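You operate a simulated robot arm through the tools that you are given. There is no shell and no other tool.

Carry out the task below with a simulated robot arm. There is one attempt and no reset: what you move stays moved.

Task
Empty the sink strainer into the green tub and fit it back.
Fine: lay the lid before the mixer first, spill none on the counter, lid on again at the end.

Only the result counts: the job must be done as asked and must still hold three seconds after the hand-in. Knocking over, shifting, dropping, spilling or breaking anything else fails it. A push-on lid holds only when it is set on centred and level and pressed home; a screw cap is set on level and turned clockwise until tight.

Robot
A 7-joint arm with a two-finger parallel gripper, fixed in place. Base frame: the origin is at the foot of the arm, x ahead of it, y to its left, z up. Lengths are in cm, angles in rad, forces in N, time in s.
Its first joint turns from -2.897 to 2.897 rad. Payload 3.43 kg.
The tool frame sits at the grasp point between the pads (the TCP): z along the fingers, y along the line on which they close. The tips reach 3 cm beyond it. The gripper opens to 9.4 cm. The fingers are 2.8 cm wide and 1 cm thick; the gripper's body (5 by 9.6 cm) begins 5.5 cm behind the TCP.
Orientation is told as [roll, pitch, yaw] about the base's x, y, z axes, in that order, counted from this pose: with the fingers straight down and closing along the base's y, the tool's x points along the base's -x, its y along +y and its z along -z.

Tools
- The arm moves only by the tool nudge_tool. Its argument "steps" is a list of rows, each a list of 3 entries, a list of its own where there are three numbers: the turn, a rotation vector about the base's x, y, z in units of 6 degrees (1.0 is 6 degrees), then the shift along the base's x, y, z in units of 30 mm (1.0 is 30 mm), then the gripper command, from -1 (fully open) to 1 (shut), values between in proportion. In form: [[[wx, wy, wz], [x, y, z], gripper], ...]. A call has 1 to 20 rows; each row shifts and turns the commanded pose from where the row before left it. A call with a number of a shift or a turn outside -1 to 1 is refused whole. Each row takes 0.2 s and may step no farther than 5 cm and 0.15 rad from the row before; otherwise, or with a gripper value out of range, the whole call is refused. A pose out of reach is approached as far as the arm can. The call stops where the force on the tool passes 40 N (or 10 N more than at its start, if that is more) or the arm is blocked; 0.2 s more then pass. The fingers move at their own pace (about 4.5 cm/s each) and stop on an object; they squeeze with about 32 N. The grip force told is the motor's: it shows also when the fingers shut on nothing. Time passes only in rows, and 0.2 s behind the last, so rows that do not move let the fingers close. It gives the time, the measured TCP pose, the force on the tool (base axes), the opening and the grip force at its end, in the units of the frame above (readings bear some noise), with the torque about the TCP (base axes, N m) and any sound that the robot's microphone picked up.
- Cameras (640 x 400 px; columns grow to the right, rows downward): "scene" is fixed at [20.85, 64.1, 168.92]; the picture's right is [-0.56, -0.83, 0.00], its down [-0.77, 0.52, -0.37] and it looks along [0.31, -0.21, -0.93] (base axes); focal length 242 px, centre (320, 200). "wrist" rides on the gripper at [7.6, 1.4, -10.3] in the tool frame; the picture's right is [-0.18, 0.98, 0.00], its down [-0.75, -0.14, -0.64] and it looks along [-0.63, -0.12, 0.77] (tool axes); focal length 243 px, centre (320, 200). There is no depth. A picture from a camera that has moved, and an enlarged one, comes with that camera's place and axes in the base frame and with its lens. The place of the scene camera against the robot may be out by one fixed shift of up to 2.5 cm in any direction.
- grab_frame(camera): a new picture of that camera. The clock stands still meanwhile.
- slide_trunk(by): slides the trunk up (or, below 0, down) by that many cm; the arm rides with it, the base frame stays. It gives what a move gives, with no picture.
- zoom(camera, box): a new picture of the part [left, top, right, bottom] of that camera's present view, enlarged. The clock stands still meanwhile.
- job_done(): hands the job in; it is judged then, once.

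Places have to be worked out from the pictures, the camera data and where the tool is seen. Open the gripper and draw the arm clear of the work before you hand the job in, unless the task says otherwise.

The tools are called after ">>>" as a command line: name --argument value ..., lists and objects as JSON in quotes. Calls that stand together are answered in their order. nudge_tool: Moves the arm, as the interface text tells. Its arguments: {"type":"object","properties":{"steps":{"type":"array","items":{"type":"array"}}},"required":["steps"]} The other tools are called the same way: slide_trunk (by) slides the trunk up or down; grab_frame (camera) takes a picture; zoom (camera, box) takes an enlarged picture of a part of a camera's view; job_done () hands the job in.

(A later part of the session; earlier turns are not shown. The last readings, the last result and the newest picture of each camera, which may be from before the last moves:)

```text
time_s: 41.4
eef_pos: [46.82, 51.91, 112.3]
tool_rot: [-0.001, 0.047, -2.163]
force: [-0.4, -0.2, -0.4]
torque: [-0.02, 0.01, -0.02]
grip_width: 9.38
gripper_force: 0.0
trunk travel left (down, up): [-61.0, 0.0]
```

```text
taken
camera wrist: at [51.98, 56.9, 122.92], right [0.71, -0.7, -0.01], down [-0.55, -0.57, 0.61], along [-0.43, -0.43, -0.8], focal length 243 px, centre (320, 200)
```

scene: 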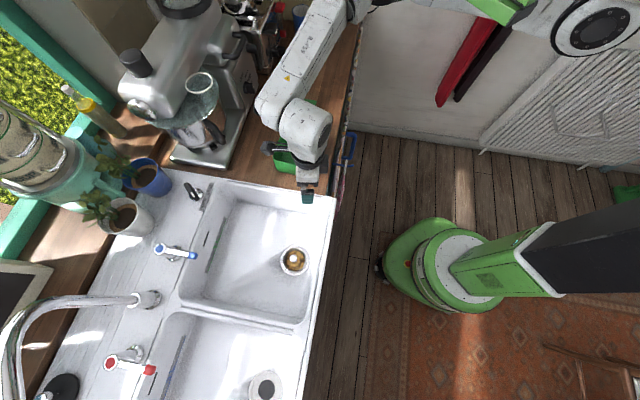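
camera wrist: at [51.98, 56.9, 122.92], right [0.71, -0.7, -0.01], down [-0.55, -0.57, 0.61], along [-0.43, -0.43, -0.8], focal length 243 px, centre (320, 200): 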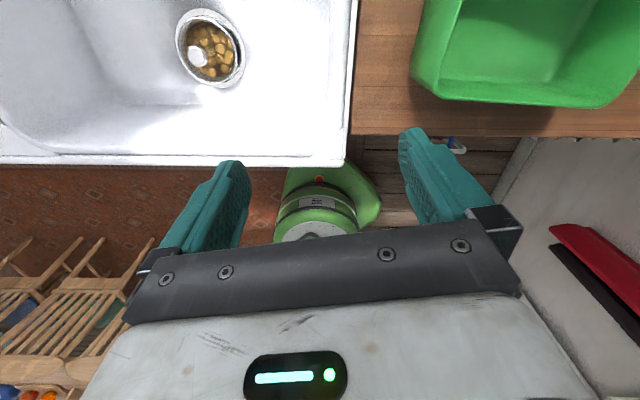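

Good: the arm follows low with the trunk up. I'll lower to z≈103 and swing towards the strainer.

>>> nudge_tool --steps '[[[0, 0, 0], [-0.1, 0, -0.8], -1], [[0, 0, 0], [-0.2, 0.2, -0.8], -1], [[0, 0, 0], [-0.3, 0.5, -0.7], -1], [[0, 0, 0], [-0.5, 0.6, -0.3], -1], [[0, 0, 0], [-0.5, 0.7, 0], -1], [[0, 0, 0], [-0.5, 0.7, 0], -1], [[0, 0, 0], [-0.5, 0.7, 0], -1], [[0, 0, 0], [-0.5, 0.7, 0], -1], [[0, 0, 0], [0, 0, 0], -1]]'

>>> grab_frame --camera "scene"

>>> grab_frame --camera "wrist"

```text
time_s: 43.4
eef_pos: [37.54, 64.3, 104.63]
tool_rot: [0.001, 0.046, -2.162]
force: [0.4, 0.4, -0.4]
torque: [0.02, 0.0, 0.01]
grip_width: 9.4
gripper_force: 0.2
trunk travel left (down, up): [-61.0, 0.0]
```

```text
taken
```

scene: 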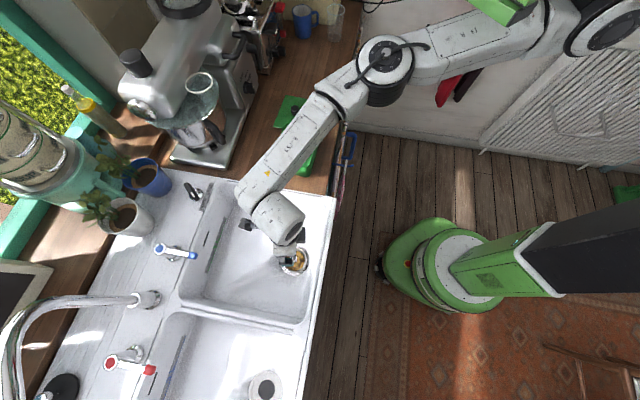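

```text
taken
camera wrist: at [42.79, 69.41, 115.23], right [0.71, -0.7, -0.01], down [-0.55, -0.57, 0.61], along [-0.43, -0.43, -0.8], focal length 243 px, centre (320, 200)
```

wrist: 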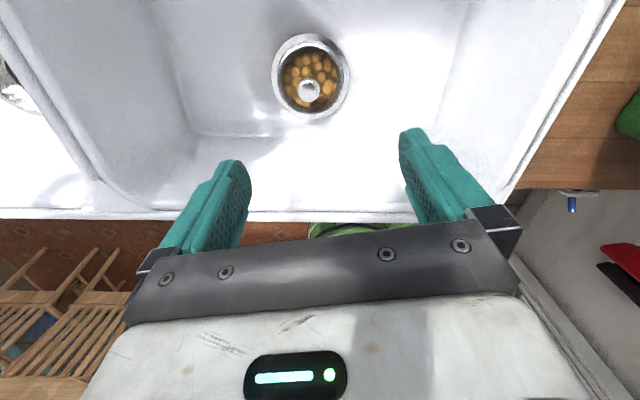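

The elbow cleared and the strainer is right below. I'll zoom in to measure it.

>>> zoom --camera "wrist" --box '[250, 20, 370, 140]'

>>> zoom --camera "scene" --box '[250, 220, 330, 300]'

```text
3.33 times, centred on (310, 80) of wrist
camera zoom: at [42.79, 69.41, 115.23], right [0.71, -0.7, -0.01], down [-0.55, -0.57, 0.61], along [-0.43, -0.43, -0.8], focal length 809 px, centre (353, 600)
```

zoom: 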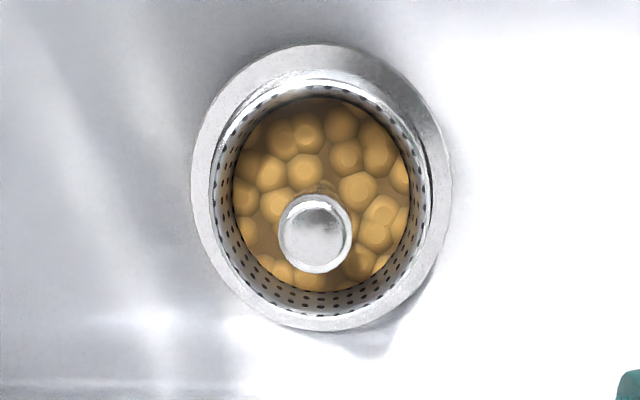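

```text
5.00 times, centred on (290, 260) of scene
camera zoom: at [20.85, 64.1, 168.92], right [-0.56, -0.83, 0.0], down [-0.77, 0.52, -0.37], along [0.31, -0.21, -0.93], focal length 1211 px, centre (470, -100)
```

zoom: 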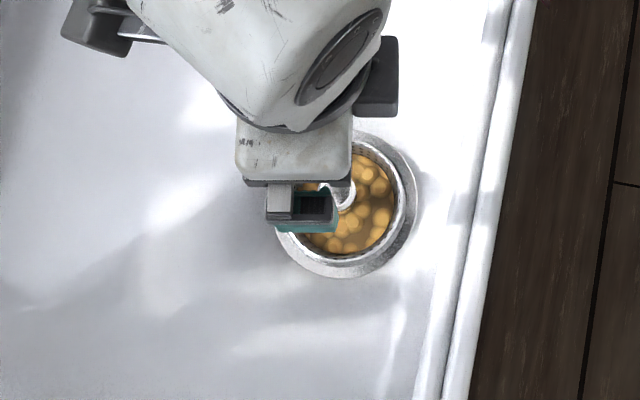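

Combining rays, the strainer's knob is about 2.6 cm wide, at (36.85, 65.7) with its top at z≈85.5. The basket rim is near z=80 and the sink floor near 78. I'll level the tool, centre over the knob and descend to about 92 to recheck.

>>> nudge_tool --steps '[[[-0.36, 0.24, 0], [-0.23, 0.45, 0], -1], [[0, 0, 0], [0, 0, -0.8], -1], [[0, 0, 0], [0, 0, -0.9], -1], [[0, 0, 0], [0, 0, -0.9], -1], [[0, 0, 0], [0, 0, -0.9], -1], [[0, 0, 0], [0, 0, -0.7], -1], [[0, 0, 0], [0, 0, 0], -1]]'

>>> grab_frame --camera "wrist"

>>> zoom --camera "scene" --box '[230, 170, 350, 300]'

```text
time_s: 45.0
eef_pos: [36.68, 64.46, 93.68]
tool_rot: [0.001, 0.001, -2.161]
force: [-0.1, -0.3, -0.9]
torque: [0.0, 0.01, -0.01]
grip_width: 9.38
gripper_force: 0.1
out of reach, approached as far as the arm can: row 5, 6
trunk travel left (down, up): [-61.0, 0.0]
```

```text
taken
camera wrist: at [42.14, 69.86, 104.0], right [0.71, -0.7, 0.0], down [-0.54, -0.55, 0.64], along [-0.45, -0.46, -0.77], focal length 243 px, centre (320, 200)
```

wrist: 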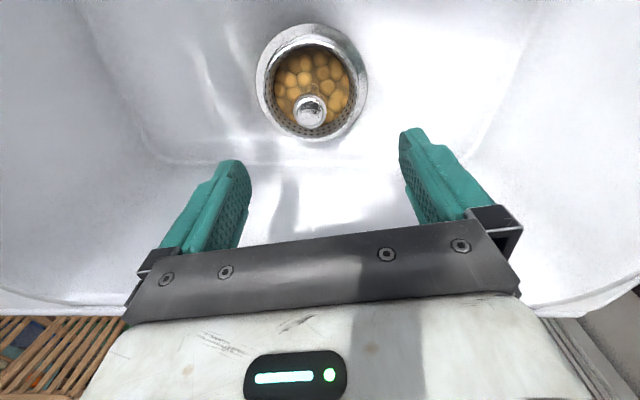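

```text
3.08 times, centred on (290, 235) of scene
camera zoom: at [20.85, 64.1, 168.92], right [-0.56, -0.83, 0.0], down [-0.77, 0.52, -0.37], along [0.31, -0.21, -0.93], focal length 745 px, centre (412, 92)
```

zoom: 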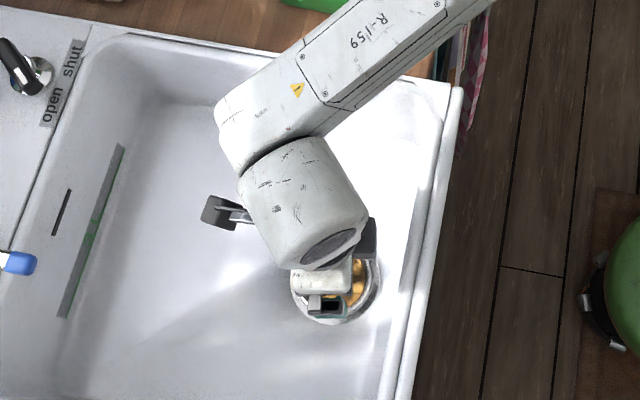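

At full trunk height the arm can't reach any lower, so I'll use the trunk for the descent. First a small step up to get back within reach, then lower the trunk by 8 cm.

>>> nudge_tool --steps '[[[0, 0, 0], [0, 0, 0.4], -1], [[0, 0, 0], [0, 0, 0.3], -1], [[0, 0, 0], [0, 0, 0], -1]]'

>>> slide_trunk --by -8

>>> grab_frame --camera "wrist"

>>> grab_frame --camera "scene"

```text
time_s: 45.8
eef_pos: [36.7, 64.38, 95.81]
tool_rot: [0.003, 0.001, -2.165]
force: [-0.5, 0.2, 1.1]
torque: [-0.01, -0.02, 0.02]
grip_width: 9.39
gripper_force: 0.2
trunk travel left (down, up): [-61.0, 0.0]
```

```text
time_s: 46.9
eef_pos: [36.75, 64.34, 87.94]
tool_rot: [-0.001, 0.001, -2.163]
force: [-0.1, 0.9, -0.4]
torque: [0.0, -0.01, 0.0]
grip_width: 9.4
gripper_force: 0.0
trunk travel left (down, up): [-53.0, 8.0]
```

```text
taken
camera wrist: at [42.13, 69.84, 98.16], right [0.71, -0.7, 0.0], down [-0.54, -0.55, 0.64], along [-0.45, -0.46, -0.77], focal length 243 px, centre (320, 200)
```

wrist: 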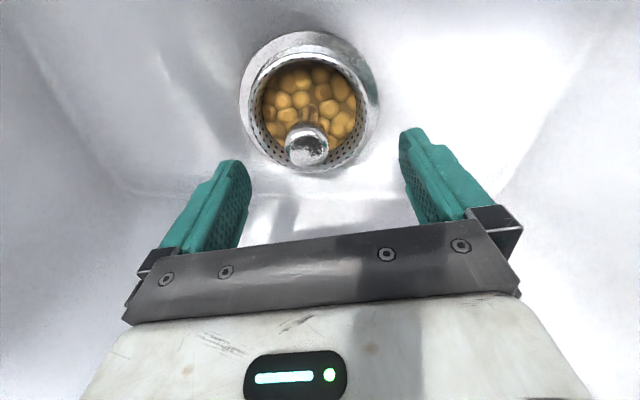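

```text
taken
```

scene: 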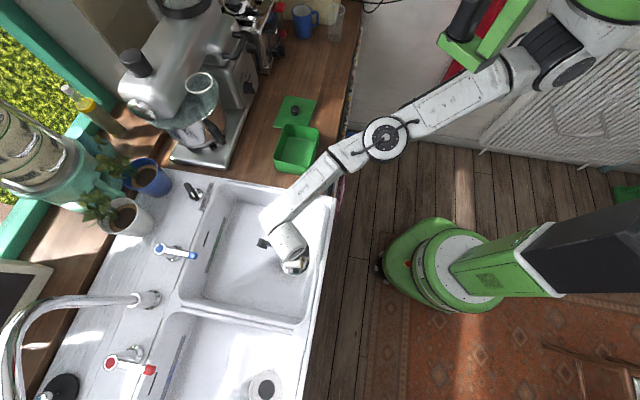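

>>> zoom --camera "wrist" --box '[230, 20, 390, 180]'

```text
2.50 times, centred on (310, 100) of wrist
camera zoom: at [42.13, 69.84, 98.16], right [0.71, -0.7, 0.0], down [-0.54, -0.55, 0.64], along [-0.45, -0.46, -0.77], focal length 606 px, centre (345, 450)
```

zoom: 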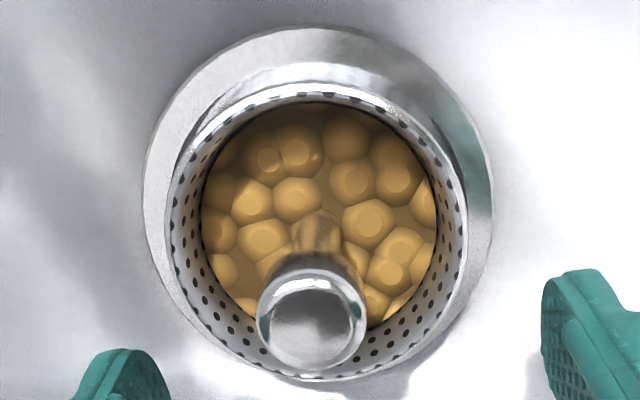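

The views agree: the knob centre is at (36.8, 65.6) with its widest ring at z≈85.2. I'll centre while rising a bit, drop the trunk 5 cm to keep reach, and then re-measure.

>>> nudge_tool --steps '[[[0, 0, 0], [0, 0.2, 0.4], -1], [[0, 0, 0], [0.02, 0.22, 0.4], -1], [[0, 0, 0], [0, 0, 0], -1]]'

>>> slide_trunk --by -4

>>> zoom --camera "wrist" --box '[220, 40, 420, 200]'

```text
time_s: 47.7
eef_pos: [36.69, 65.69, 90.31]
tool_rot: [0.002, 0.002, -2.162]
force: [-0.5, -0.7, -0.4]
torque: [-0.01, 0.01, 0.02]
grip_width: 9.41
gripper_force: 0.1
trunk travel left (down, up): [-53.0, 8.0]
```

```text
time_s: 48.6
eef_pos: [36.87, 65.68, 86.32]
tool_rot: [0.001, 0.003, -2.163]
force: [-0.6, 0.0, 0.3]
torque: [0.04, 0.02, 0.0]
grip_width: 9.4
gripper_force: 0.0
trunk travel left (down, up): [-49.0, 12.0]
```

```text
2.50 times, centred on (320, 120) of wrist
camera zoom: at [42.19, 71.09, 96.55], right [0.71, -0.7, 0.0], down [-0.54, -0.55, 0.64], along [-0.45, -0.46, -0.77], focal length 606 px, centre (320, 400)
```

zoom: 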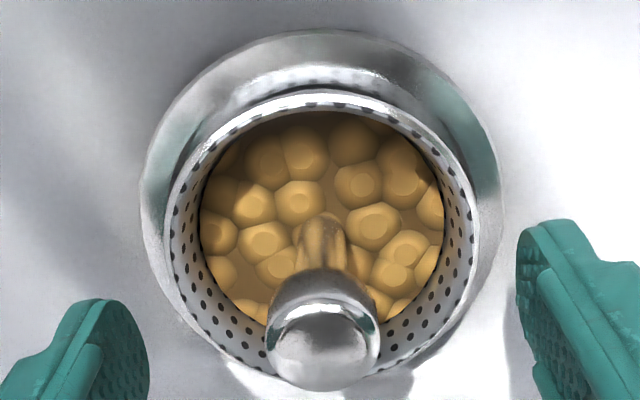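

Aligned within about 1 mm. Descend 1.2 cm and close on the knob.

>>> nudge_tool --steps '[[[0, 0, 0], [0, 0, -0.2], -1], [[0, 0, 0], [0, 0, -0.2], -1], [[0, 0, 0], [0, 0, 0], -1], [[0, 0, 0], [0, 0, 0], 1], [[0, 0, 0], [0, 0, 0], 1], [[0, 0, 0], [0, 0, 0], 1], [[0, 0, 0], [0, 0, 0], 1], [[0, 0, 0], [0, 0, 0], 1], [[0, 0, 0], [0, 0, 0], 1], [[0, 0, 0], [0, 0, 0], 1]]'

>>> grab_frame --camera "wrist"

```text
time_s: 50.8
eef_pos: [36.79, 65.67, 84.99]
tool_rot: [0.0, 0.002, -2.163]
force: [0.6, -0.8, 0.3]
torque: [-0.04, 0.03, 0.04]
grip_width: 2.43
gripper_force: 31.8
trunk travel left (down, up): [-49.0, 12.0]
```

```text
taken
camera wrist: at [42.22, 71.14, 95.32], right [0.71, -0.7, 0.0], down [-0.54, -0.55, 0.64], along [-0.45, -0.46, -0.77], focal length 243 px, centre (320, 200)
```

wrist: 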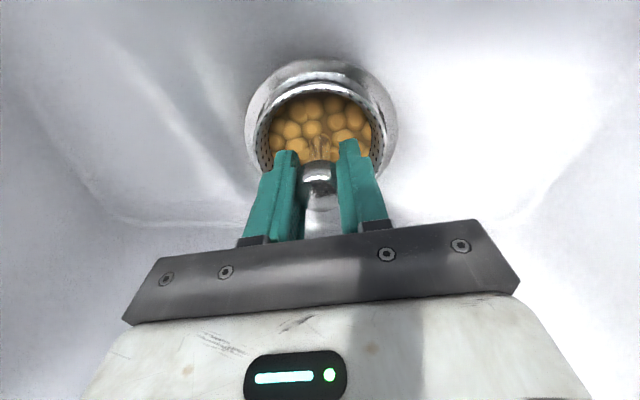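

Knob gripped (2.43 cm), with the seated pose recorded at [36.79, 65.67, 84.99]. Lift straight up slowly.

>>> nudge_tool --steps '[[[0, 0, 0], [0, 0, 0.15], 1], [[0, 0, 0], [0, 0, 0.2], 1], [[0, 0, 0], [0, 0, 0.3], 1], [[0, 0, 0], [0, 0, 0.3], 1], [[0, 0, 0], [0, 0, 0.4], 1], [[0, 0, 0], [0, 0, 0.4], 1], [[0, 0, 0], [0, 0, 0.4], 1], [[0, 0, 0], [0, 0, 0], 1]]'

>>> grab_frame --camera "wrist"

>>> zoom --camera "scene" --box '[230, 190, 350, 310]'

```text
time_s: 52.6
eef_pos: [36.69, 65.7, 91.51]
tool_rot: [0.002, 0.002, -2.164]
force: [-0.1, -0.3, -0.5]
torque: [-0.04, 0.0, 0.0]
grip_width: 2.47
gripper_force: 32.6
trunk travel left (down, up): [-49.0, 12.0]
```

```text
taken
camera wrist: at [42.11, 71.13, 101.74], right [0.71, -0.7, 0.0], down [-0.54, -0.55, 0.64], along [-0.45, -0.46, -0.77], focal length 243 px, centre (320, 200)
```

wrist: 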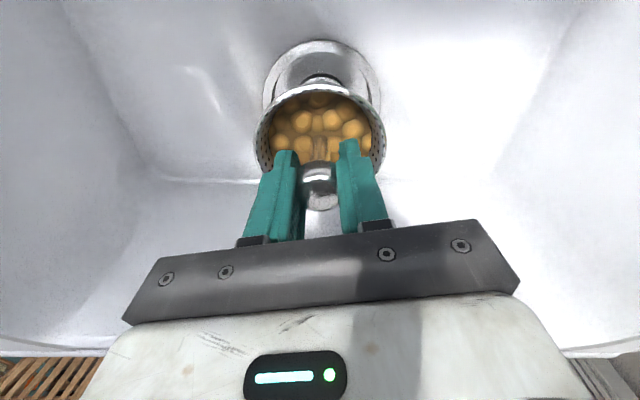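

```text
3.33 times, centred on (290, 250) of scene
camera zoom: at [20.85, 64.1, 168.92], right [-0.56, -0.83, 0.0], down [-0.77, 0.52, -0.37], along [0.31, -0.21, -0.93], focal length 807 px, centre (420, 33)
```

zoom: 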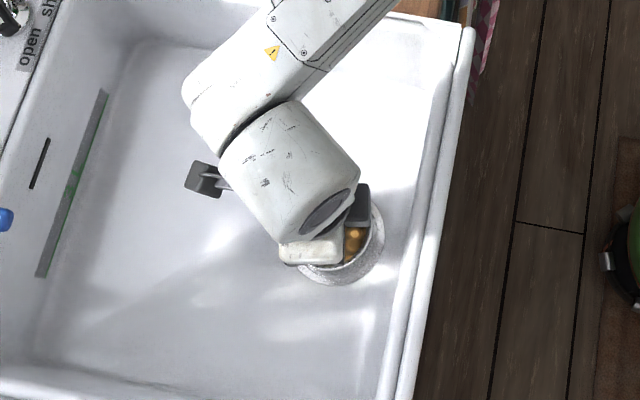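

The strainer is out of the drain with its contents. A quick close-up to check that it hangs straight.

>>> zoom --camera "wrist" --box '[220, 30, 420, 230]'

```text
2.00 times, centred on (320, 130) of wrist
camera zoom: at [42.11, 71.13, 101.74], right [0.71, -0.7, 0.0], down [-0.54, -0.55, 0.64], along [-0.45, -0.46, -0.77], focal length 485 px, centre (320, 340)
```

zoom: 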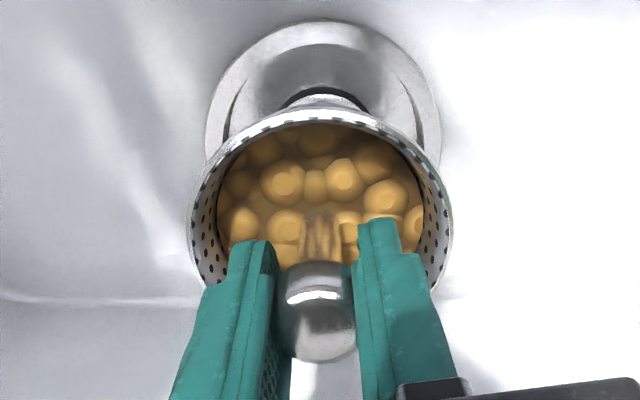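

It hangs straight, and the load is only about 1 N. Raise the trunk fully to lift it above the sink rim while keeping the arm's posture.

>>> slide_trunk --by 12

>>> nudge_tool --steps '[[[0, 0, 0], [0, 0, 0.5], 1], [[0, 0, 0], [0, 0, 0.6], 1], [[0, 0, 0], [0, 0, 0.6], 1], [[0, 0, 0], [0, 0, 0], 1]]'

>>> grab_frame --camera "scene"

>>> grab_frame --camera "wrist"

```text
time_s: 54.1
eef_pos: [36.73, 65.7, 103.48]
tool_rot: [0.002, 0.002, -2.162]
force: [-0.7, -0.4, -0.2]
torque: [0.01, -0.01, 0.01]
grip_width: 2.42
gripper_force: 32.3
trunk travel left (down, up): [-61.0, 0.0]
```

```text
time_s: 55.1
eef_pos: [36.72, 65.84, 108.57]
tool_rot: [-0.001, -0.002, -2.163]
force: [0.0, 0.1, -1.8]
torque: [0.02, 0.01, 0.03]
grip_width: 2.43
gripper_force: 31.9
trunk travel left (down, up): [-61.0, 0.0]
```

```text
taken
```

scene: 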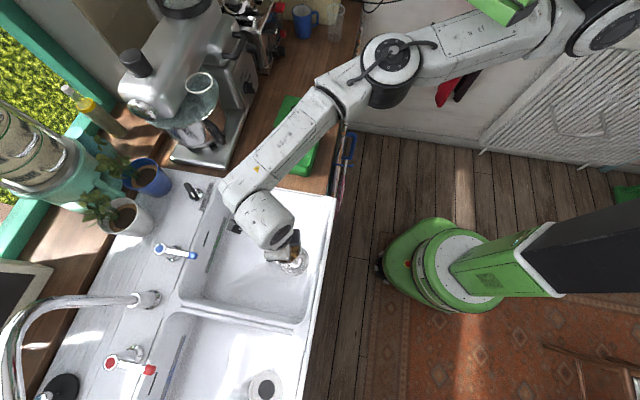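

```text
taken
camera wrist: at [42.16, 71.13, 118.87], right [0.71, -0.7, 0.0], down [-0.54, -0.55, 0.64], along [-0.45, -0.46, -0.77], focal length 243 px, centre (320, 200)
```

wrist: 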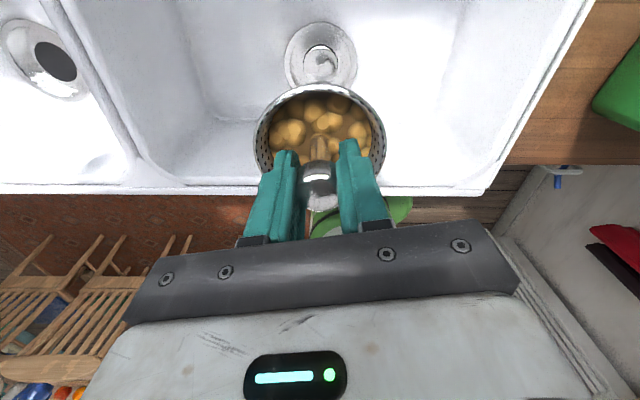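

The basket is well above the sink. I'll carry it smoothly, in small rows, towards the tub while rising to about z=117.

>>> nudge_tool --steps '[[[0, 0, 0], [0.15, -0.15, 0.3], 1], [[0, 0, 0], [0.3, -0.3, 0.4], 1], [[0, 0, 0], [0.5, -0.45, 0.4], 1], [[0, 0, 0], [0.6, -0.55, 0.3], 1], [[0, 0, 0], [0.65, -0.6, 0.3], 1], [[0, 0, 0], [0.65, -0.6, 0.3], 1], [[0, 0, 0], [0.65, -0.6, 0.3], 1], [[0, 0, 0], [0.65, -0.6, 0.2], 1], [[0, 0, 0], [0.65, -0.6, 0.1], 1], [[0, 0, 0], [0.65, -0.6, 0], 1], [[0, 0, 0], [0.6, -0.6, 0], 1], [[0, 0, 0], [0.5, -0.6, 0], 1], [[0, 0, 0], [0.45, -0.6, 0], 1], [[0, 0, 0], [0.4, -0.5, 0], 1], [[0, 0, 0], [0.3, -0.4, 0], 1], [[0, 0, 0], [0.2, -0.3, 0], 1], [[0, 0, 0], [0.1, -0.15, 0], 1], [[0, 0, 0], [0, 0, 0], 1]]'

>>> grab_frame --camera "scene"

>>> grab_frame --camera "wrist"

```text
time_s: 58.9
eef_pos: [60.68, 41.09, 116.42]
tool_rot: [-0.001, 0.002, -2.162]
force: [0.1, -0.2, -0.8]
torque: [-0.05, 0.02, 0.03]
grip_width: 2.35
gripper_force: 32.2
trunk travel left (down, up): [-61.0, 0.0]
```

```text
taken
```

scene: 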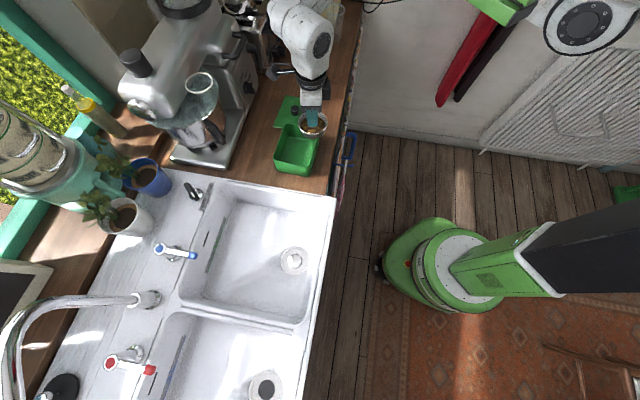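

```text
taken
camera wrist: at [66.18, 46.49, 126.66], right [0.71, -0.7, 0.0], down [-0.54, -0.55, 0.64], along [-0.45, -0.46, -0.77], focal length 243 px, centre (320, 200)
```

wrist: 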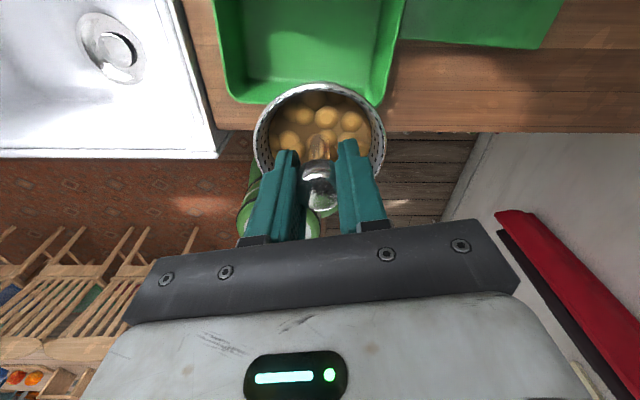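

It's positioned just in front of the tub's centre with the basket above the rim. Start the tilt: about 30° first at this height, then check that the basket follows.

>>> nudge_tool --steps '[[[0.41, -0.28, 0], [0, 0, 0], 1], [[0.66, -0.446, 0], [0, 0, 0], 1], [[0.66, -0.446, 0], [0, 0, 0], 1], [[0.66, -0.446, 0], [0, 0, 0], 1], [[0.66, -0.446, 0], [0, 0, 0], 1], [[0.66, -0.446, 0], [0, 0, 0], 1], [[0.41, -0.28, 0], [0, 0, 0], 1], [[0, 0, 0], [0, 0, 0], 1]]'

>>> grab_frame --camera "scene"

>>> grab_frame --camera "wrist"

```text
time_s: 60.7
eef_pos: [60.69, 41.02, 116.32]
tool_rot: [0.002, 0.523, -2.162]
force: [0.4, 0.5, -1.2]
torque: [-0.01, -0.01, 0.01]
grip_width: 2.35
gripper_force: 31.3
trunk travel left (down, up): [-61.0, 0.0]
```

```text
taken
```

scene: 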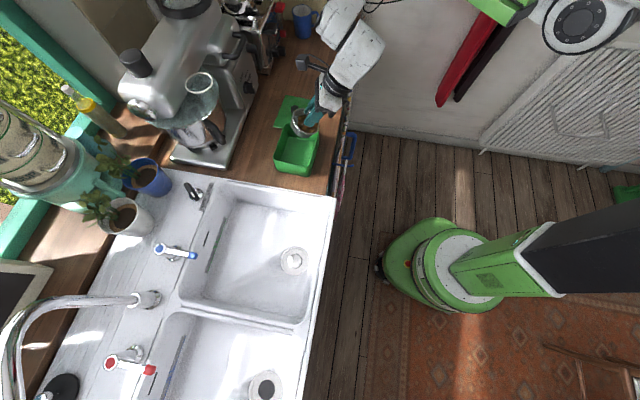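

```text
taken
camera wrist: at [62.68, 41.39, 129.04], right [0.73, -0.68, -0.09], down [-0.66, -0.73, 0.18], along [-0.19, -0.07, -0.98], focal length 243 px, centre (320, 200)
```

wrist: 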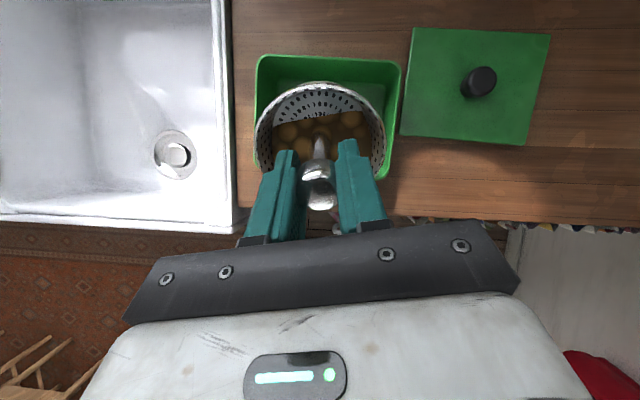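

The basket tilts with the hand and the contents are still inside. Shift 2 cm forward so the lip stays over the tub, then continue to about 60° while lowering slightly.

>>> nudge_tool --steps '[[[0, 0, 0], [0.18, 0.27, 0], 1], [[0, 0, 0], [0.19, 0.28, 0], 1], [[0.4, -0.27, 0], [0, 0, -0.15], 1], [[0.5, -0.335, 0], [0, 0, -0.2], 1], [[0.5, -0.335, 0], [0, 0, -0.2], 1], [[0.5, -0.335, 0], [0, 0, -0.2], 1], [[0.5, -0.335, 0], [0, 0, -0.15], 1], [[0.5, -0.335, 0], [0, 0, -0.1], 1], [[0.5, -0.335, 0], [0, 0, 0], 1], [[0, 0, 0], [0, 0, 0], 1]]'

>>> grab_frame --camera "scene"

>>> grab_frame --camera "wrist"

```text
time_s: 62.9
eef_pos: [61.94, 42.72, 113.34]
tool_rot: [0.004, 0.951, -2.163]
force: [-0.4, -0.1, -1.0]
torque: [0.0, -0.01, -0.01]
grip_width: 2.35
gripper_force: 32.3
trunk travel left (down, up): [-61.0, 0.0]
```

```text
taken
```

scene: 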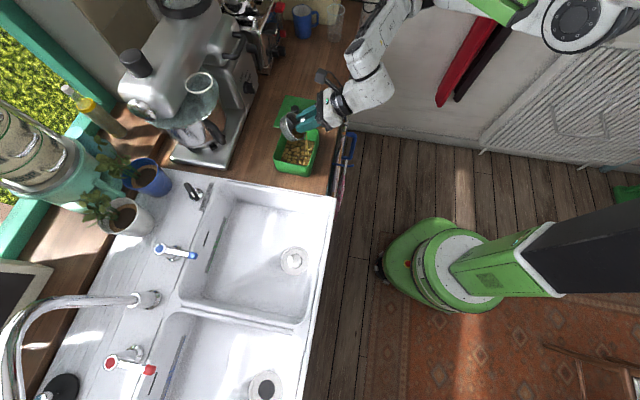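

```text
taken
camera wrist: at [60.83, 38.56, 125.48], right [0.76, -0.64, -0.15], down [-0.65, -0.72, -0.24], along [0.05, 0.28, -0.96], focal length 243 px, centre (320, 200)
```

wrist: 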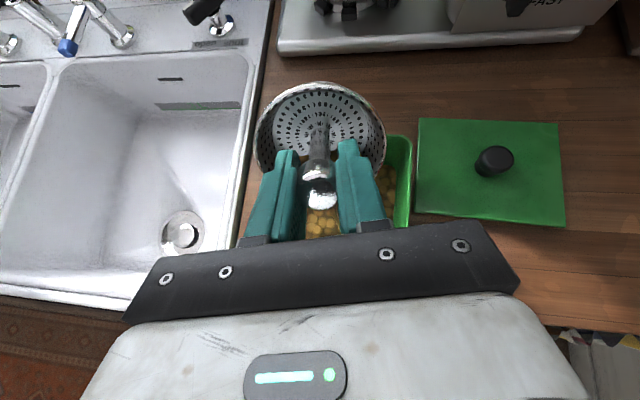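

Much of the contents has already slid into the tub. I'll zoom to see what remains in the basket and whether anything missed.

>>> zoom --camera "wrist" --box '[240, 70, 420, 250]'

>>> zoom --camera "scene" --box '[250, 80, 370, 200]'

```text
2.22 times, centred on (330, 160) of wrist
camera zoom: at [60.83, 38.56, 125.48], right [0.76, -0.64, -0.15], down [-0.65, -0.72, -0.24], along [0.05, 0.28, -0.96], focal length 539 px, centre (298, 289)
```

zoom: 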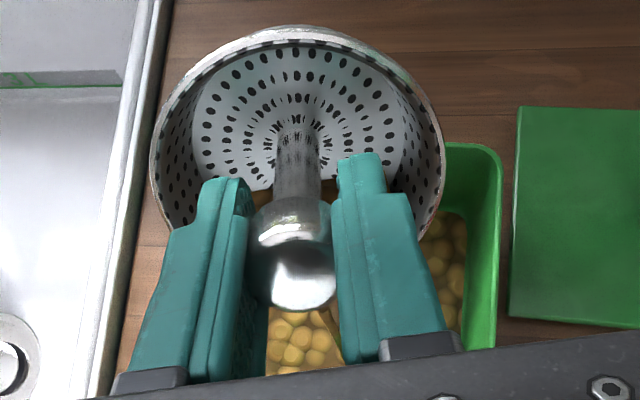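

```text
3.33 times, centred on (310, 140) of scene
camera zoom: at [20.85, 64.1, 168.92], right [-0.56, -0.83, 0.0], down [-0.77, 0.52, -0.37], along [0.31, -0.21, -0.93], focal length 807 px, centre (353, 400)
```

zoom: 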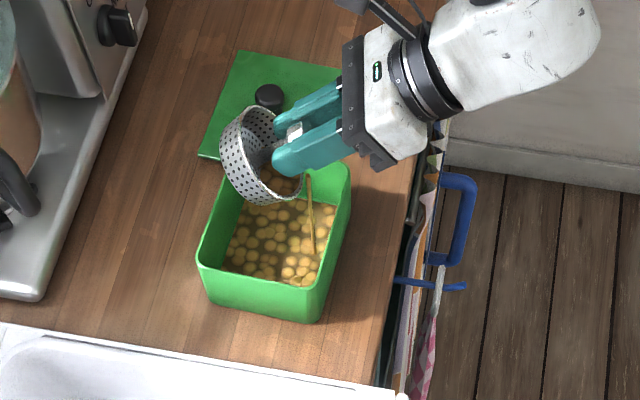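

It pours in a stream inside the tub. The visible part of the basket is bare, but I'll hold and tilt further to empty it fully.

>>> nudge_tool --steps '[[[0, 0, 0], [0, 0, 0], 1], [[0.4, -0.27, 0], [0, 0, 0], 1], [[0.5, -0.335, 0], [0, 0, 0], 1], [[0.5, -0.335, 0], [0, 0, 0], 1], [[0.5, -0.335, 0], [0, 0, 0], 1], [[0.5, -0.335, 0], [0, 0, 0], 1], [[0.5, -0.335, 0], [0, 0, 0], 1], [[0.5, -0.335, 0], [0, 0, 0], 1], [[0, 0, 0], [0, 0, 0], 1], [[0, 0, 0], [0, 0, 0], 1], [[0, 0, 0], [0, 0, 0], 1]]'

>>> zoom --camera "wrist" --box '[200, 50, 440, 250]'

>>> zoom --camera "scene" --box '[250, 60, 410, 200]'

```text
time_s: 65.3
eef_pos: [61.83, 42.81, 113.44]
tool_rot: [0.004, 1.002, -2.164]
force: [-0.7, 0.4, -0.2]
torque: [0.01, 0.04, 0.03]
grip_width: 2.32
gripper_force: 31.7
out of reach, approached as far as the arm can: row 3, 4, 5, 6, 7, 8
trunk travel left (down, up): [-61.0, 0.0]
```

```text
2.00 times, centred on (320, 150) of wrist
camera zoom: at [60.48, 38.08, 125.24], right [0.76, -0.63, -0.15], down [-0.65, -0.71, -0.29], along [0.07, 0.32, -0.94], focal length 485 px, centre (320, 300)
```

zoom: 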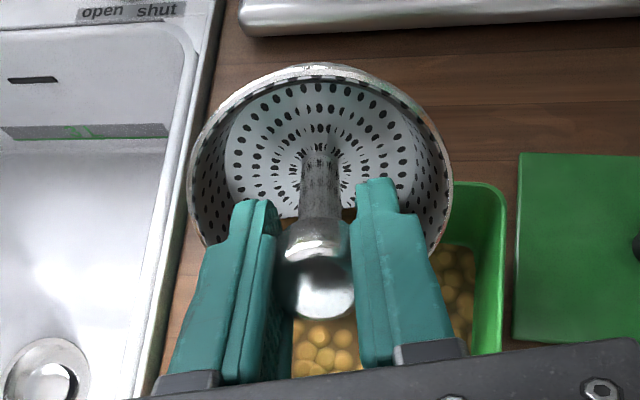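

```text
2.86 times, centred on (330, 130) of scene
camera zoom: at [20.85, 64.1, 168.92], right [-0.56, -0.83, 0.0], down [-0.77, 0.52, -0.37], along [0.31, -0.21, -0.93], focal length 692 px, centre (291, 400)
```

zoom: 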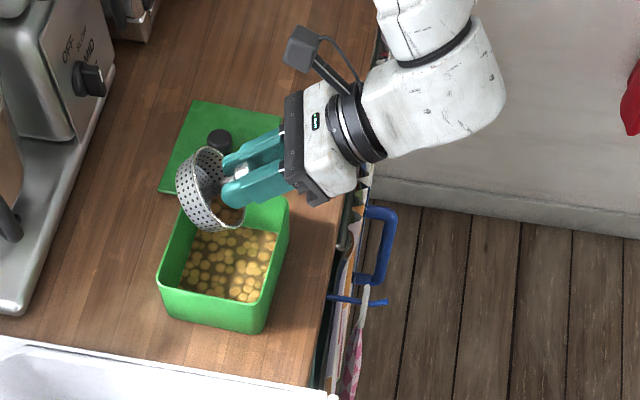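

The tilt stopped at 57°, a wrist limit because the forearm hangs steeply from the raised trunk. A little content may remain at the lip. I'll lower the trunk while raising the tool by the same amount, to bring the forearm flatter.

>>> nudge_tool --steps '[[[0, 0, 0], [0, 0, 0.4], 1], [[0, 0, 0], [0, 0, 0.5], 1], [[0, 0, 0], [0, 0, 0.5], 1], [[0, 0, 0], [0, 0, 0.4], 1], [[0, 0, 0], [0, 0, 0], 1]]'

```text
time_s: 66.5
eef_pos: [61.84, 42.69, 118.77]
tool_rot: [0.002, 1.0, -2.162]
force: [0.8, -0.2, -0.9]
torque: [0.0, 0.01, 0.02]
grip_width: 2.36
gripper_force: 31.9
trunk travel left (down, up): [-61.0, 0.0]
```

>>> slide_trunk --by -6

>>> nudge_tool --steps '[[[0, 0, 0], [0, 0, 0.5], 1], [[0, 0, 0], [0, 0, 0.5], 1], [[0, 0, 0], [0, 0, 0.5], 1], [[0, 0, 0], [0, 0, 0.5], 1], [[0, 0, 0], [0, 0, 0], 1]]'

>>> slide_trunk --by -6

>>> grab_frame --camera "scene"

```text
time_s: 67.5
eef_pos: [61.84, 42.65, 112.76]
tool_rot: [0.003, 1.001, -2.164]
force: [-0.2, 0.2, -0.4]
torque: [-0.04, 0.02, 0.02]
grip_width: 2.35
gripper_force: 32.6
trunk travel left (down, up): [-55.0, 6.0]
```

```text
time_s: 68.7
eef_pos: [61.91, 42.62, 118.66]
tool_rot: [0.002, 1.004, -2.163]
force: [-0.7, 0.1, 0.0]
torque: [-0.06, 0.01, -0.01]
grip_width: 2.38
gripper_force: 32.4
trunk travel left (down, up): [-55.0, 6.0]
```

```text
time_s: 69.7
eef_pos: [61.92, 42.6, 112.6]
tool_rot: [0.002, 1.002, -2.161]
force: [-0.3, -0.1, -0.1]
torque: [-0.02, 0.04, -0.01]
grip_width: 2.31
gripper_force: 32.0
trunk travel left (down, up): [-49.0, 12.0]
```

```text
taken
```

scene: 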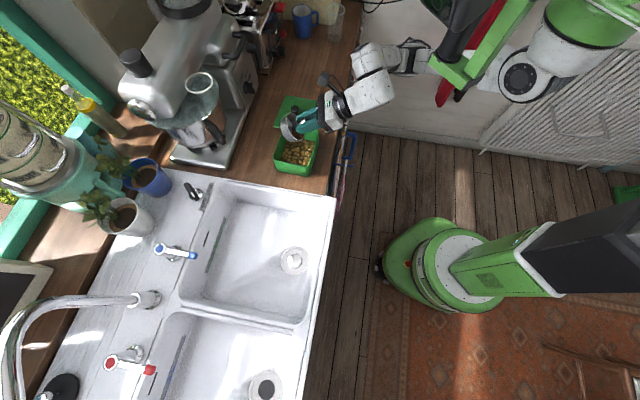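

That works smoothly. Now try tilting further from here.

>>> nudge_tool --steps '[[[0.4, -0.27, 0], [0, 0, 0], 1], [[0.5, -0.335, 0], [0, 0, 0], 1], [[0.5, -0.335, 0], [0, 0, 0], 1], [[0.5, -0.335, 0], [0, 0, 0], 1], [[0.5, -0.335, 0], [0, 0, 0], 1], [[0, 0, 0], [0, 0, 0], 1]]'

>>> zoom --camera "scene" --box '[250, 60, 410, 200]'

>>> grab_frame --camera "wrist"

```text
time_s: 71.1
eef_pos: [61.71, 42.9, 113.79]
tool_rot: [0.0, 1.218, -2.159]
force: [0.1, 0.3, -1.0]
torque: [-0.02, 0.04, 0.01]
grip_width: 2.33
gripper_force: 32.1
out of reach, approached as far as the arm can: row 4, 5
trunk travel left (down, up): [-49.0, 12.0]
```

```text
2.86 times, centred on (330, 130) of scene
camera zoom: at [20.85, 64.1, 168.92], right [-0.56, -0.83, 0.0], down [-0.77, 0.52, -0.37], along [0.31, -0.21, -0.93], focal length 692 px, centre (291, 400)
```

zoom: 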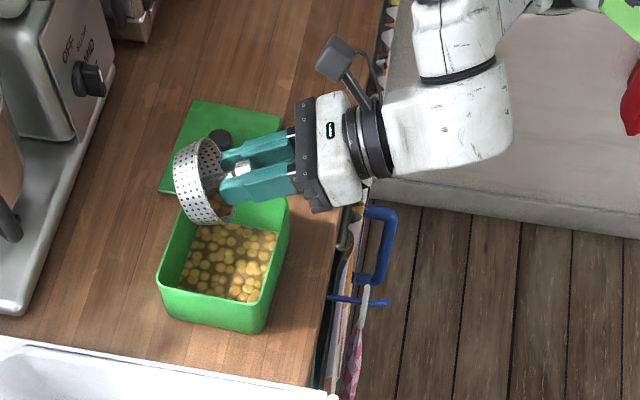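

```text
taken
camera wrist: at [59.0, 36.13, 124.52], right [0.78, -0.6, -0.17], down [-0.6, -0.64, -0.48], along [0.18, 0.48, -0.86], focal length 243 px, centre (320, 200)
```

wrist: 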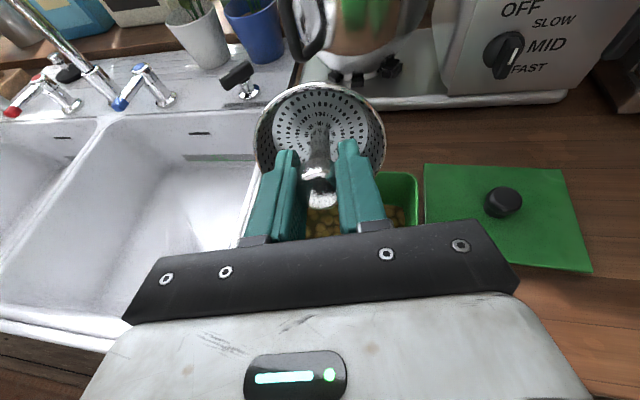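

>>> zoom --camera "wrist" --box '[240, 70, 400, 230]'

>>> zoom --camera "scene" --box '[280, 95, 340, 155]'

```text
2.50 times, centred on (320, 150) of wrist
camera zoom: at [59.0, 36.13, 124.52], right [0.78, -0.6, -0.17], down [-0.6, -0.64, -0.48], along [0.18, 0.48, -0.86], focal length 606 px, centre (320, 325)
```

zoom: 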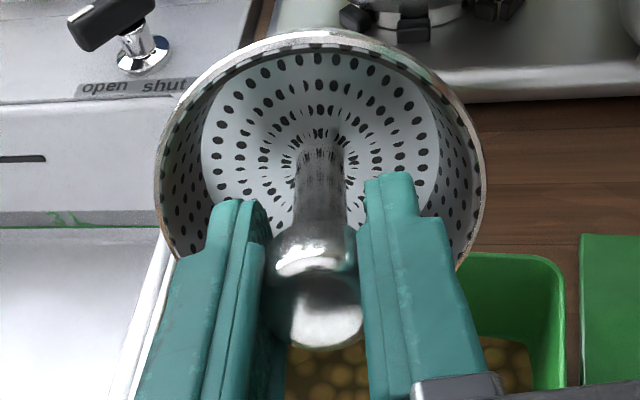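

```text
6.67 times, centred on (310, 125) of scene
camera zoom: at [20.85, 64.1, 168.92], right [-0.56, -0.83, 0.0], down [-0.77, 0.52, -0.37], along [0.31, -0.21, -0.93], focal length 1615 px, centre (387, 700)
```

zoom: 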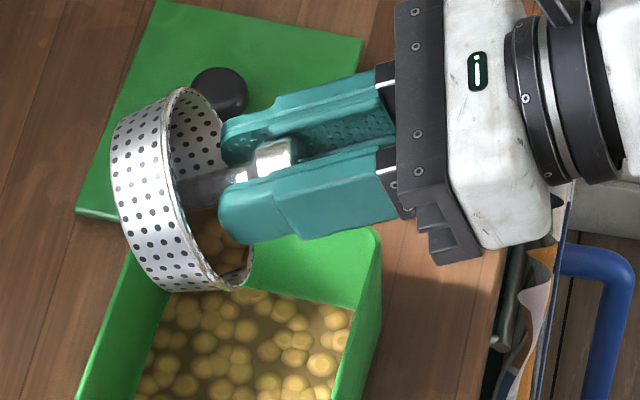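

Some content is still sitting at the low side of the basket, so I need a steeper tilt. Continue trading trunk height for arm height, with the tilt unchanged while moving.

>>> nudge_tool --steps '[[[0, 0, 0], [0, 0, 0.5], 1], [[0, 0, 0], [0, 0, 0.6], 1], [[0, 0, 0], [0, 0, 0.6], 1], [[0, 0, 0], [0, 0, 0.6], 1], [[0, 0, 0], [0, 0, 0.4], 1], [[0, 0, 0], [0, 0, 0], 1]]'

>>> slide_trunk --by -8

>>> nudge_tool --steps '[[[0, 0, 0], [0, 0, 0.5], 1], [[0, 0, 0], [0, 0, 0.6], 1], [[0, 0, 0], [0, 0, 0.6], 1], [[0, 0, 0], [0, 0, 0.6], 1], [[0, 0, 0], [0, 0, 0.4], 1], [[0, 0, 0], [0, 0, 0], 1]]'

>>> slide_trunk --by -8

>>> grab_frame --camera "scene"

```text
time_s: 72.5
eef_pos: [61.68, 42.74, 121.85]
tool_rot: [0.002, 1.218, -2.16]
force: [-0.6, 0.0, -0.2]
torque: [-0.01, 0.04, 0.01]
grip_width: 2.35
gripper_force: 31.9
trunk travel left (down, up): [-49.0, 12.0]
```

```text
time_s: 73.6
eef_pos: [61.66, 42.8, 113.89]
tool_rot: [0.003, 1.217, -2.156]
force: [0.7, -0.3, 0.0]
torque: [-0.04, 0.01, 0.02]
grip_width: 2.37
gripper_force: 32.1
trunk travel left (down, up): [-41.0, 20.0]
```

```text
time_s: 75.0
eef_pos: [61.75, 42.79, 122.13]
tool_rot: [0.001, 1.217, -2.156]
force: [0.0, 0.2, -0.2]
torque: [-0.03, 0.01, 0.03]
grip_width: 2.34
gripper_force: 32.0
trunk travel left (down, up): [-41.0, 20.0]
```

```text
time_s: 76.2
eef_pos: [61.8, 42.87, 114.04]
tool_rot: [0.001, 1.217, -2.156]
force: [0.4, -0.5, -0.7]
torque: [-0.03, 0.03, 0.0]
grip_width: 2.34
gripper_force: 32.0
trunk travel left (down, up): [-33.0, 28.0]
```

```text
taken
```

scene: 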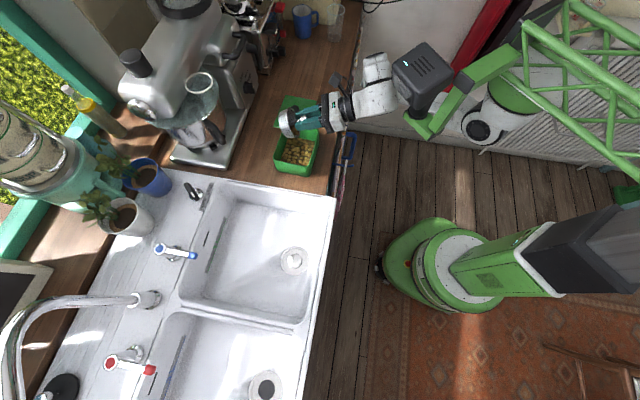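

Now tilt further again in small rows.

>>> nudge_tool --steps '[[[0.4, -0.27, 0], [0, 0, 0], 1], [[0.5, -0.335, 0], [0, 0, 0], 1], [[0.5, -0.335, 0], [0, 0, 0], 1], [[0.5, -0.335, 0], [0, 0, 0], 1], [[0.5, -0.335, 0], [0, 0, 0], 1], [[0.5, -0.335, 0], [0, 0, 0], 1], [[0, 0, 0], [0, 0, 0], 1]]'

>>> zoom --camera "scene" --box '[280, 95, 340, 155]'

>>> grab_frame --camera "scene"

```text
time_s: 77.8
eef_pos: [61.69, 42.77, 113.95]
tool_rot: [0.021, 1.517, -2.137]
force: [0.1, 0.4, -1.2]
torque: [-0.08, 0.01, 0.02]
grip_width: 2.31
gripper_force: 32.6
out of reach, approached as far as the arm can: row 6
trunk travel left (down, up): [-33.0, 28.0]
```

```text
6.67 times, centred on (310, 125) of scene
camera zoom: at [20.85, 64.1, 168.92], right [-0.56, -0.83, 0.0], down [-0.77, 0.52, -0.37], along [0.31, -0.21, -0.93], focal length 1615 px, centre (387, 700)
```

zoom: 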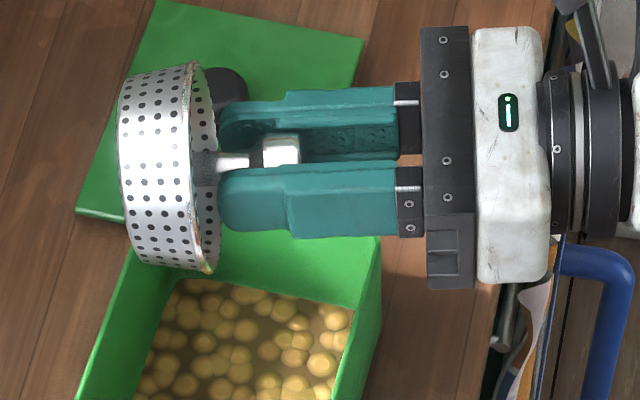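

```text
taken
```

scene: 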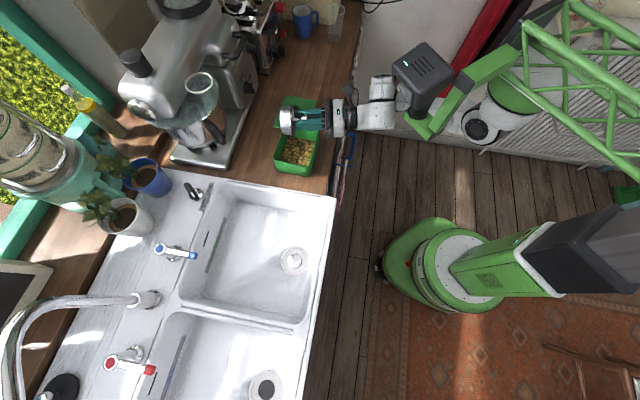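

>>> grab_frame --camera "wrist"

>>> zoom --camera "wrist" --box '[240, 70, 400, 250]'

```text
taken
camera wrist: at [57.42, 33.66, 122.13], right [0.81, -0.55, -0.18], down [-0.49, -0.49, -0.72], along [0.31, 0.67, -0.67], focal length 243 px, centre (320, 200)
```

wrist: 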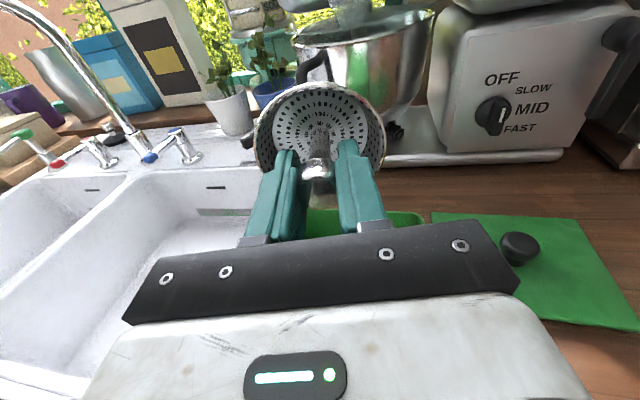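

```text
2.22 times, centred on (320, 160) of wrist
camera zoom: at [57.42, 33.66, 122.13], right [0.81, -0.55, -0.18], down [-0.49, -0.49, -0.72], along [0.31, 0.67, -0.67], focal length 539 px, centre (320, 289)
```

zoom: 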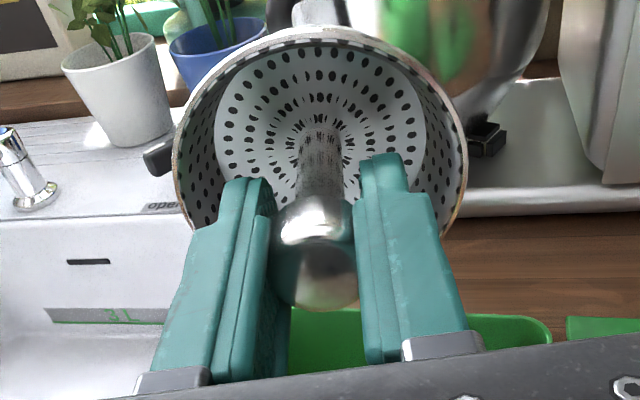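

At 87° I can't see into the lowest part of the basket past the fingers. I'll go steeper to be sure: the same trade once more, then tilt past 100°.

>>> nudge_tool --steps '[[[0, 0, 0], [0, 0, 0.5], 1], [[0, 0, 0], [0, 0, 0.6], 1], [[0, 0, 0], [0, 0, 0.6], 1], [[0, 0, 0], [0, 0, 0.6], 1], [[0, 0, 0], [0, 0, 0.4], 1], [[0, 0, 0], [0, 0, 0], 1]]'

>>> slide_trunk --by -8

>>> grab_frame --camera "scene"

```text
time_s: 79.2
eef_pos: [61.79, 42.97, 121.67]
tool_rot: [0.025, 1.504, -2.137]
force: [-0.7, -0.4, 0.3]
torque: [-0.03, 0.01, 0.0]
grip_width: 2.35
gripper_force: 32.1
trunk travel left (down, up): [-33.0, 28.0]
```

```text
time_s: 80.4
eef_pos: [61.73, 42.81, 113.7]
tool_rot: [0.016, 1.51, -2.144]
force: [0.2, 0.1, -0.6]
torque: [-0.07, 0.03, 0.02]
grip_width: 2.32
gripper_force: 32.1
trunk travel left (down, up): [-25.0, 36.0]
```

```text
taken
```

scene: 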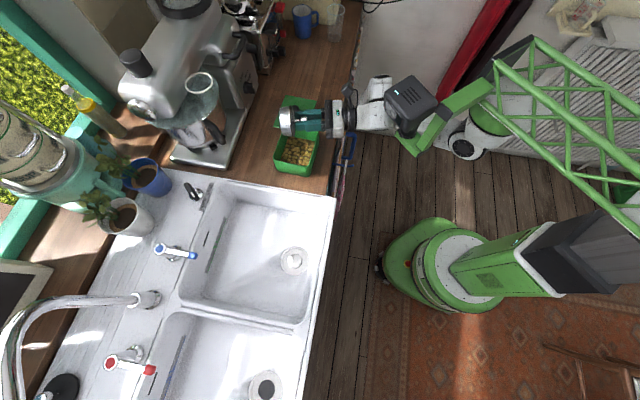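

>>> nudge_tool --steps '[[[0.4, -0.27, 0], [0, 0, 0], 1], [[0.5, -0.335, 0], [0, 0, 0], 1], [[0.5, -0.335, 0], [0, 0, 0], 1], [[0.5, -0.335, 0], [0, 0, 0], 1], [[0.5, -0.335, 0], [0, 0, 0], 1], [[0.5, -0.335, 0], [0, 0, 0], 1], [[0, 0, 0], [0, 0, 0], 1], [[0, 0, 0], [0, 0, 0], 1]]'

>>> zoom --camera "scene" --box '[270, 80, 390, 200]'

>>> grab_frame --camera "wrist"

```text
time_s: 82.2
eef_pos: [61.54, 43.2, 116.6]
tool_rot: [-2.939, 1.431, 1.173]
force: [0.5, 0.3, -1.1]
torque: [-0.05, -0.01, 0.03]
grip_width: 2.34
gripper_force: 32.1
out of reach, approached as far as the arm can: row 3, 4, 5, 6
trunk travel left (down, up): [-25.0, 36.0]
```

```text
3.33 times, centred on (330, 140) of scene
camera zoom: at [20.85, 64.1, 168.92], right [-0.56, -0.83, 0.0], down [-0.77, 0.52, -0.37], along [0.31, -0.21, -0.93], focal length 807 px, centre (287, 400)
```

zoom: 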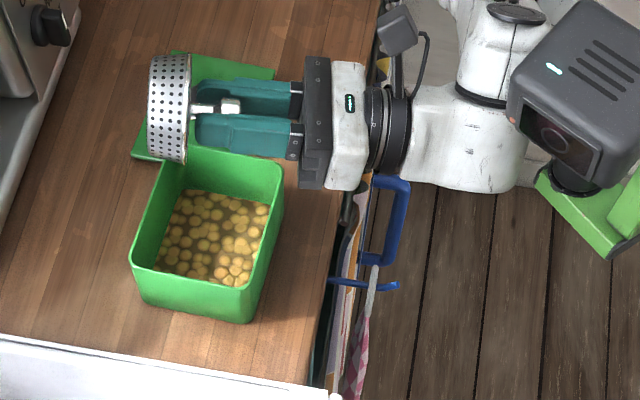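

```text
taken
camera wrist: at [56.54, 32.94, 122.62], right [0.82, -0.53, -0.21], down [-0.44, -0.35, -0.83], along [0.37, 0.77, -0.52], focal length 243 px, centre (320, 200)
```

wrist: 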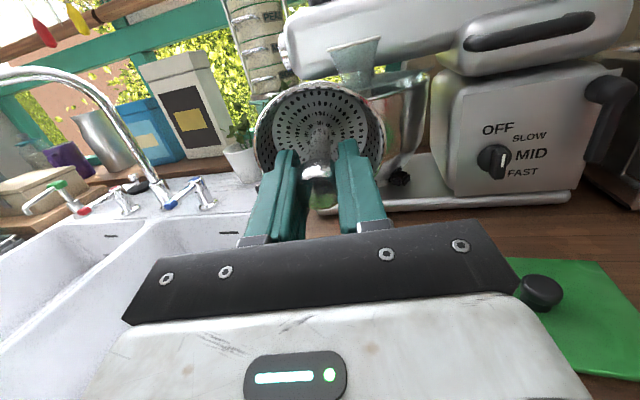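

The tilt is now about 98°, with the tool's axis pointing slightly up. Let me look closely at the basket for leftovers.

>>> zoom --camera "scene" --box '[282, 90, 332, 140]'

>>> zoom --camera "wrist" --box '[250, 75, 390, 215]'

```text
8.00 times, centred on (307, 115) of scene
camera zoom: at [20.85, 64.1, 168.92], right [-0.56, -0.83, 0.0], down [-0.77, 0.52, -0.37], along [0.31, -0.21, -0.93], focal length 1938 px, centre (424, 880)
```

zoom: 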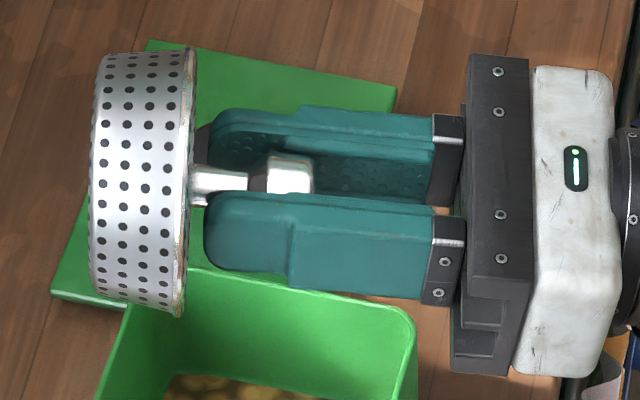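

```text
2.86 times, centred on (320, 145) of wrist
camera zoom: at [56.54, 32.94, 122.62], right [0.82, -0.53, -0.21], down [-0.44, -0.35, -0.83], along [0.37, 0.77, -0.52], focal length 693 px, centre (320, 357)
```

zoom: 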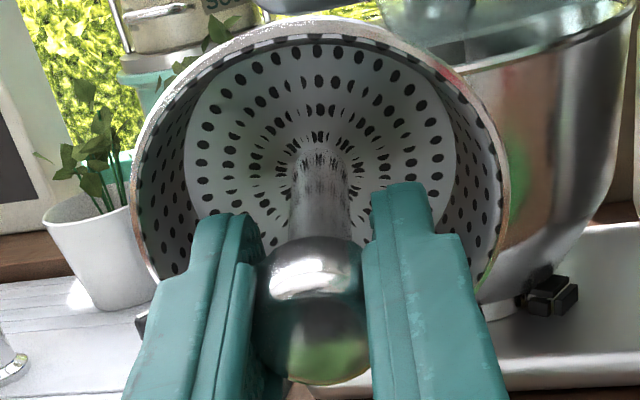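

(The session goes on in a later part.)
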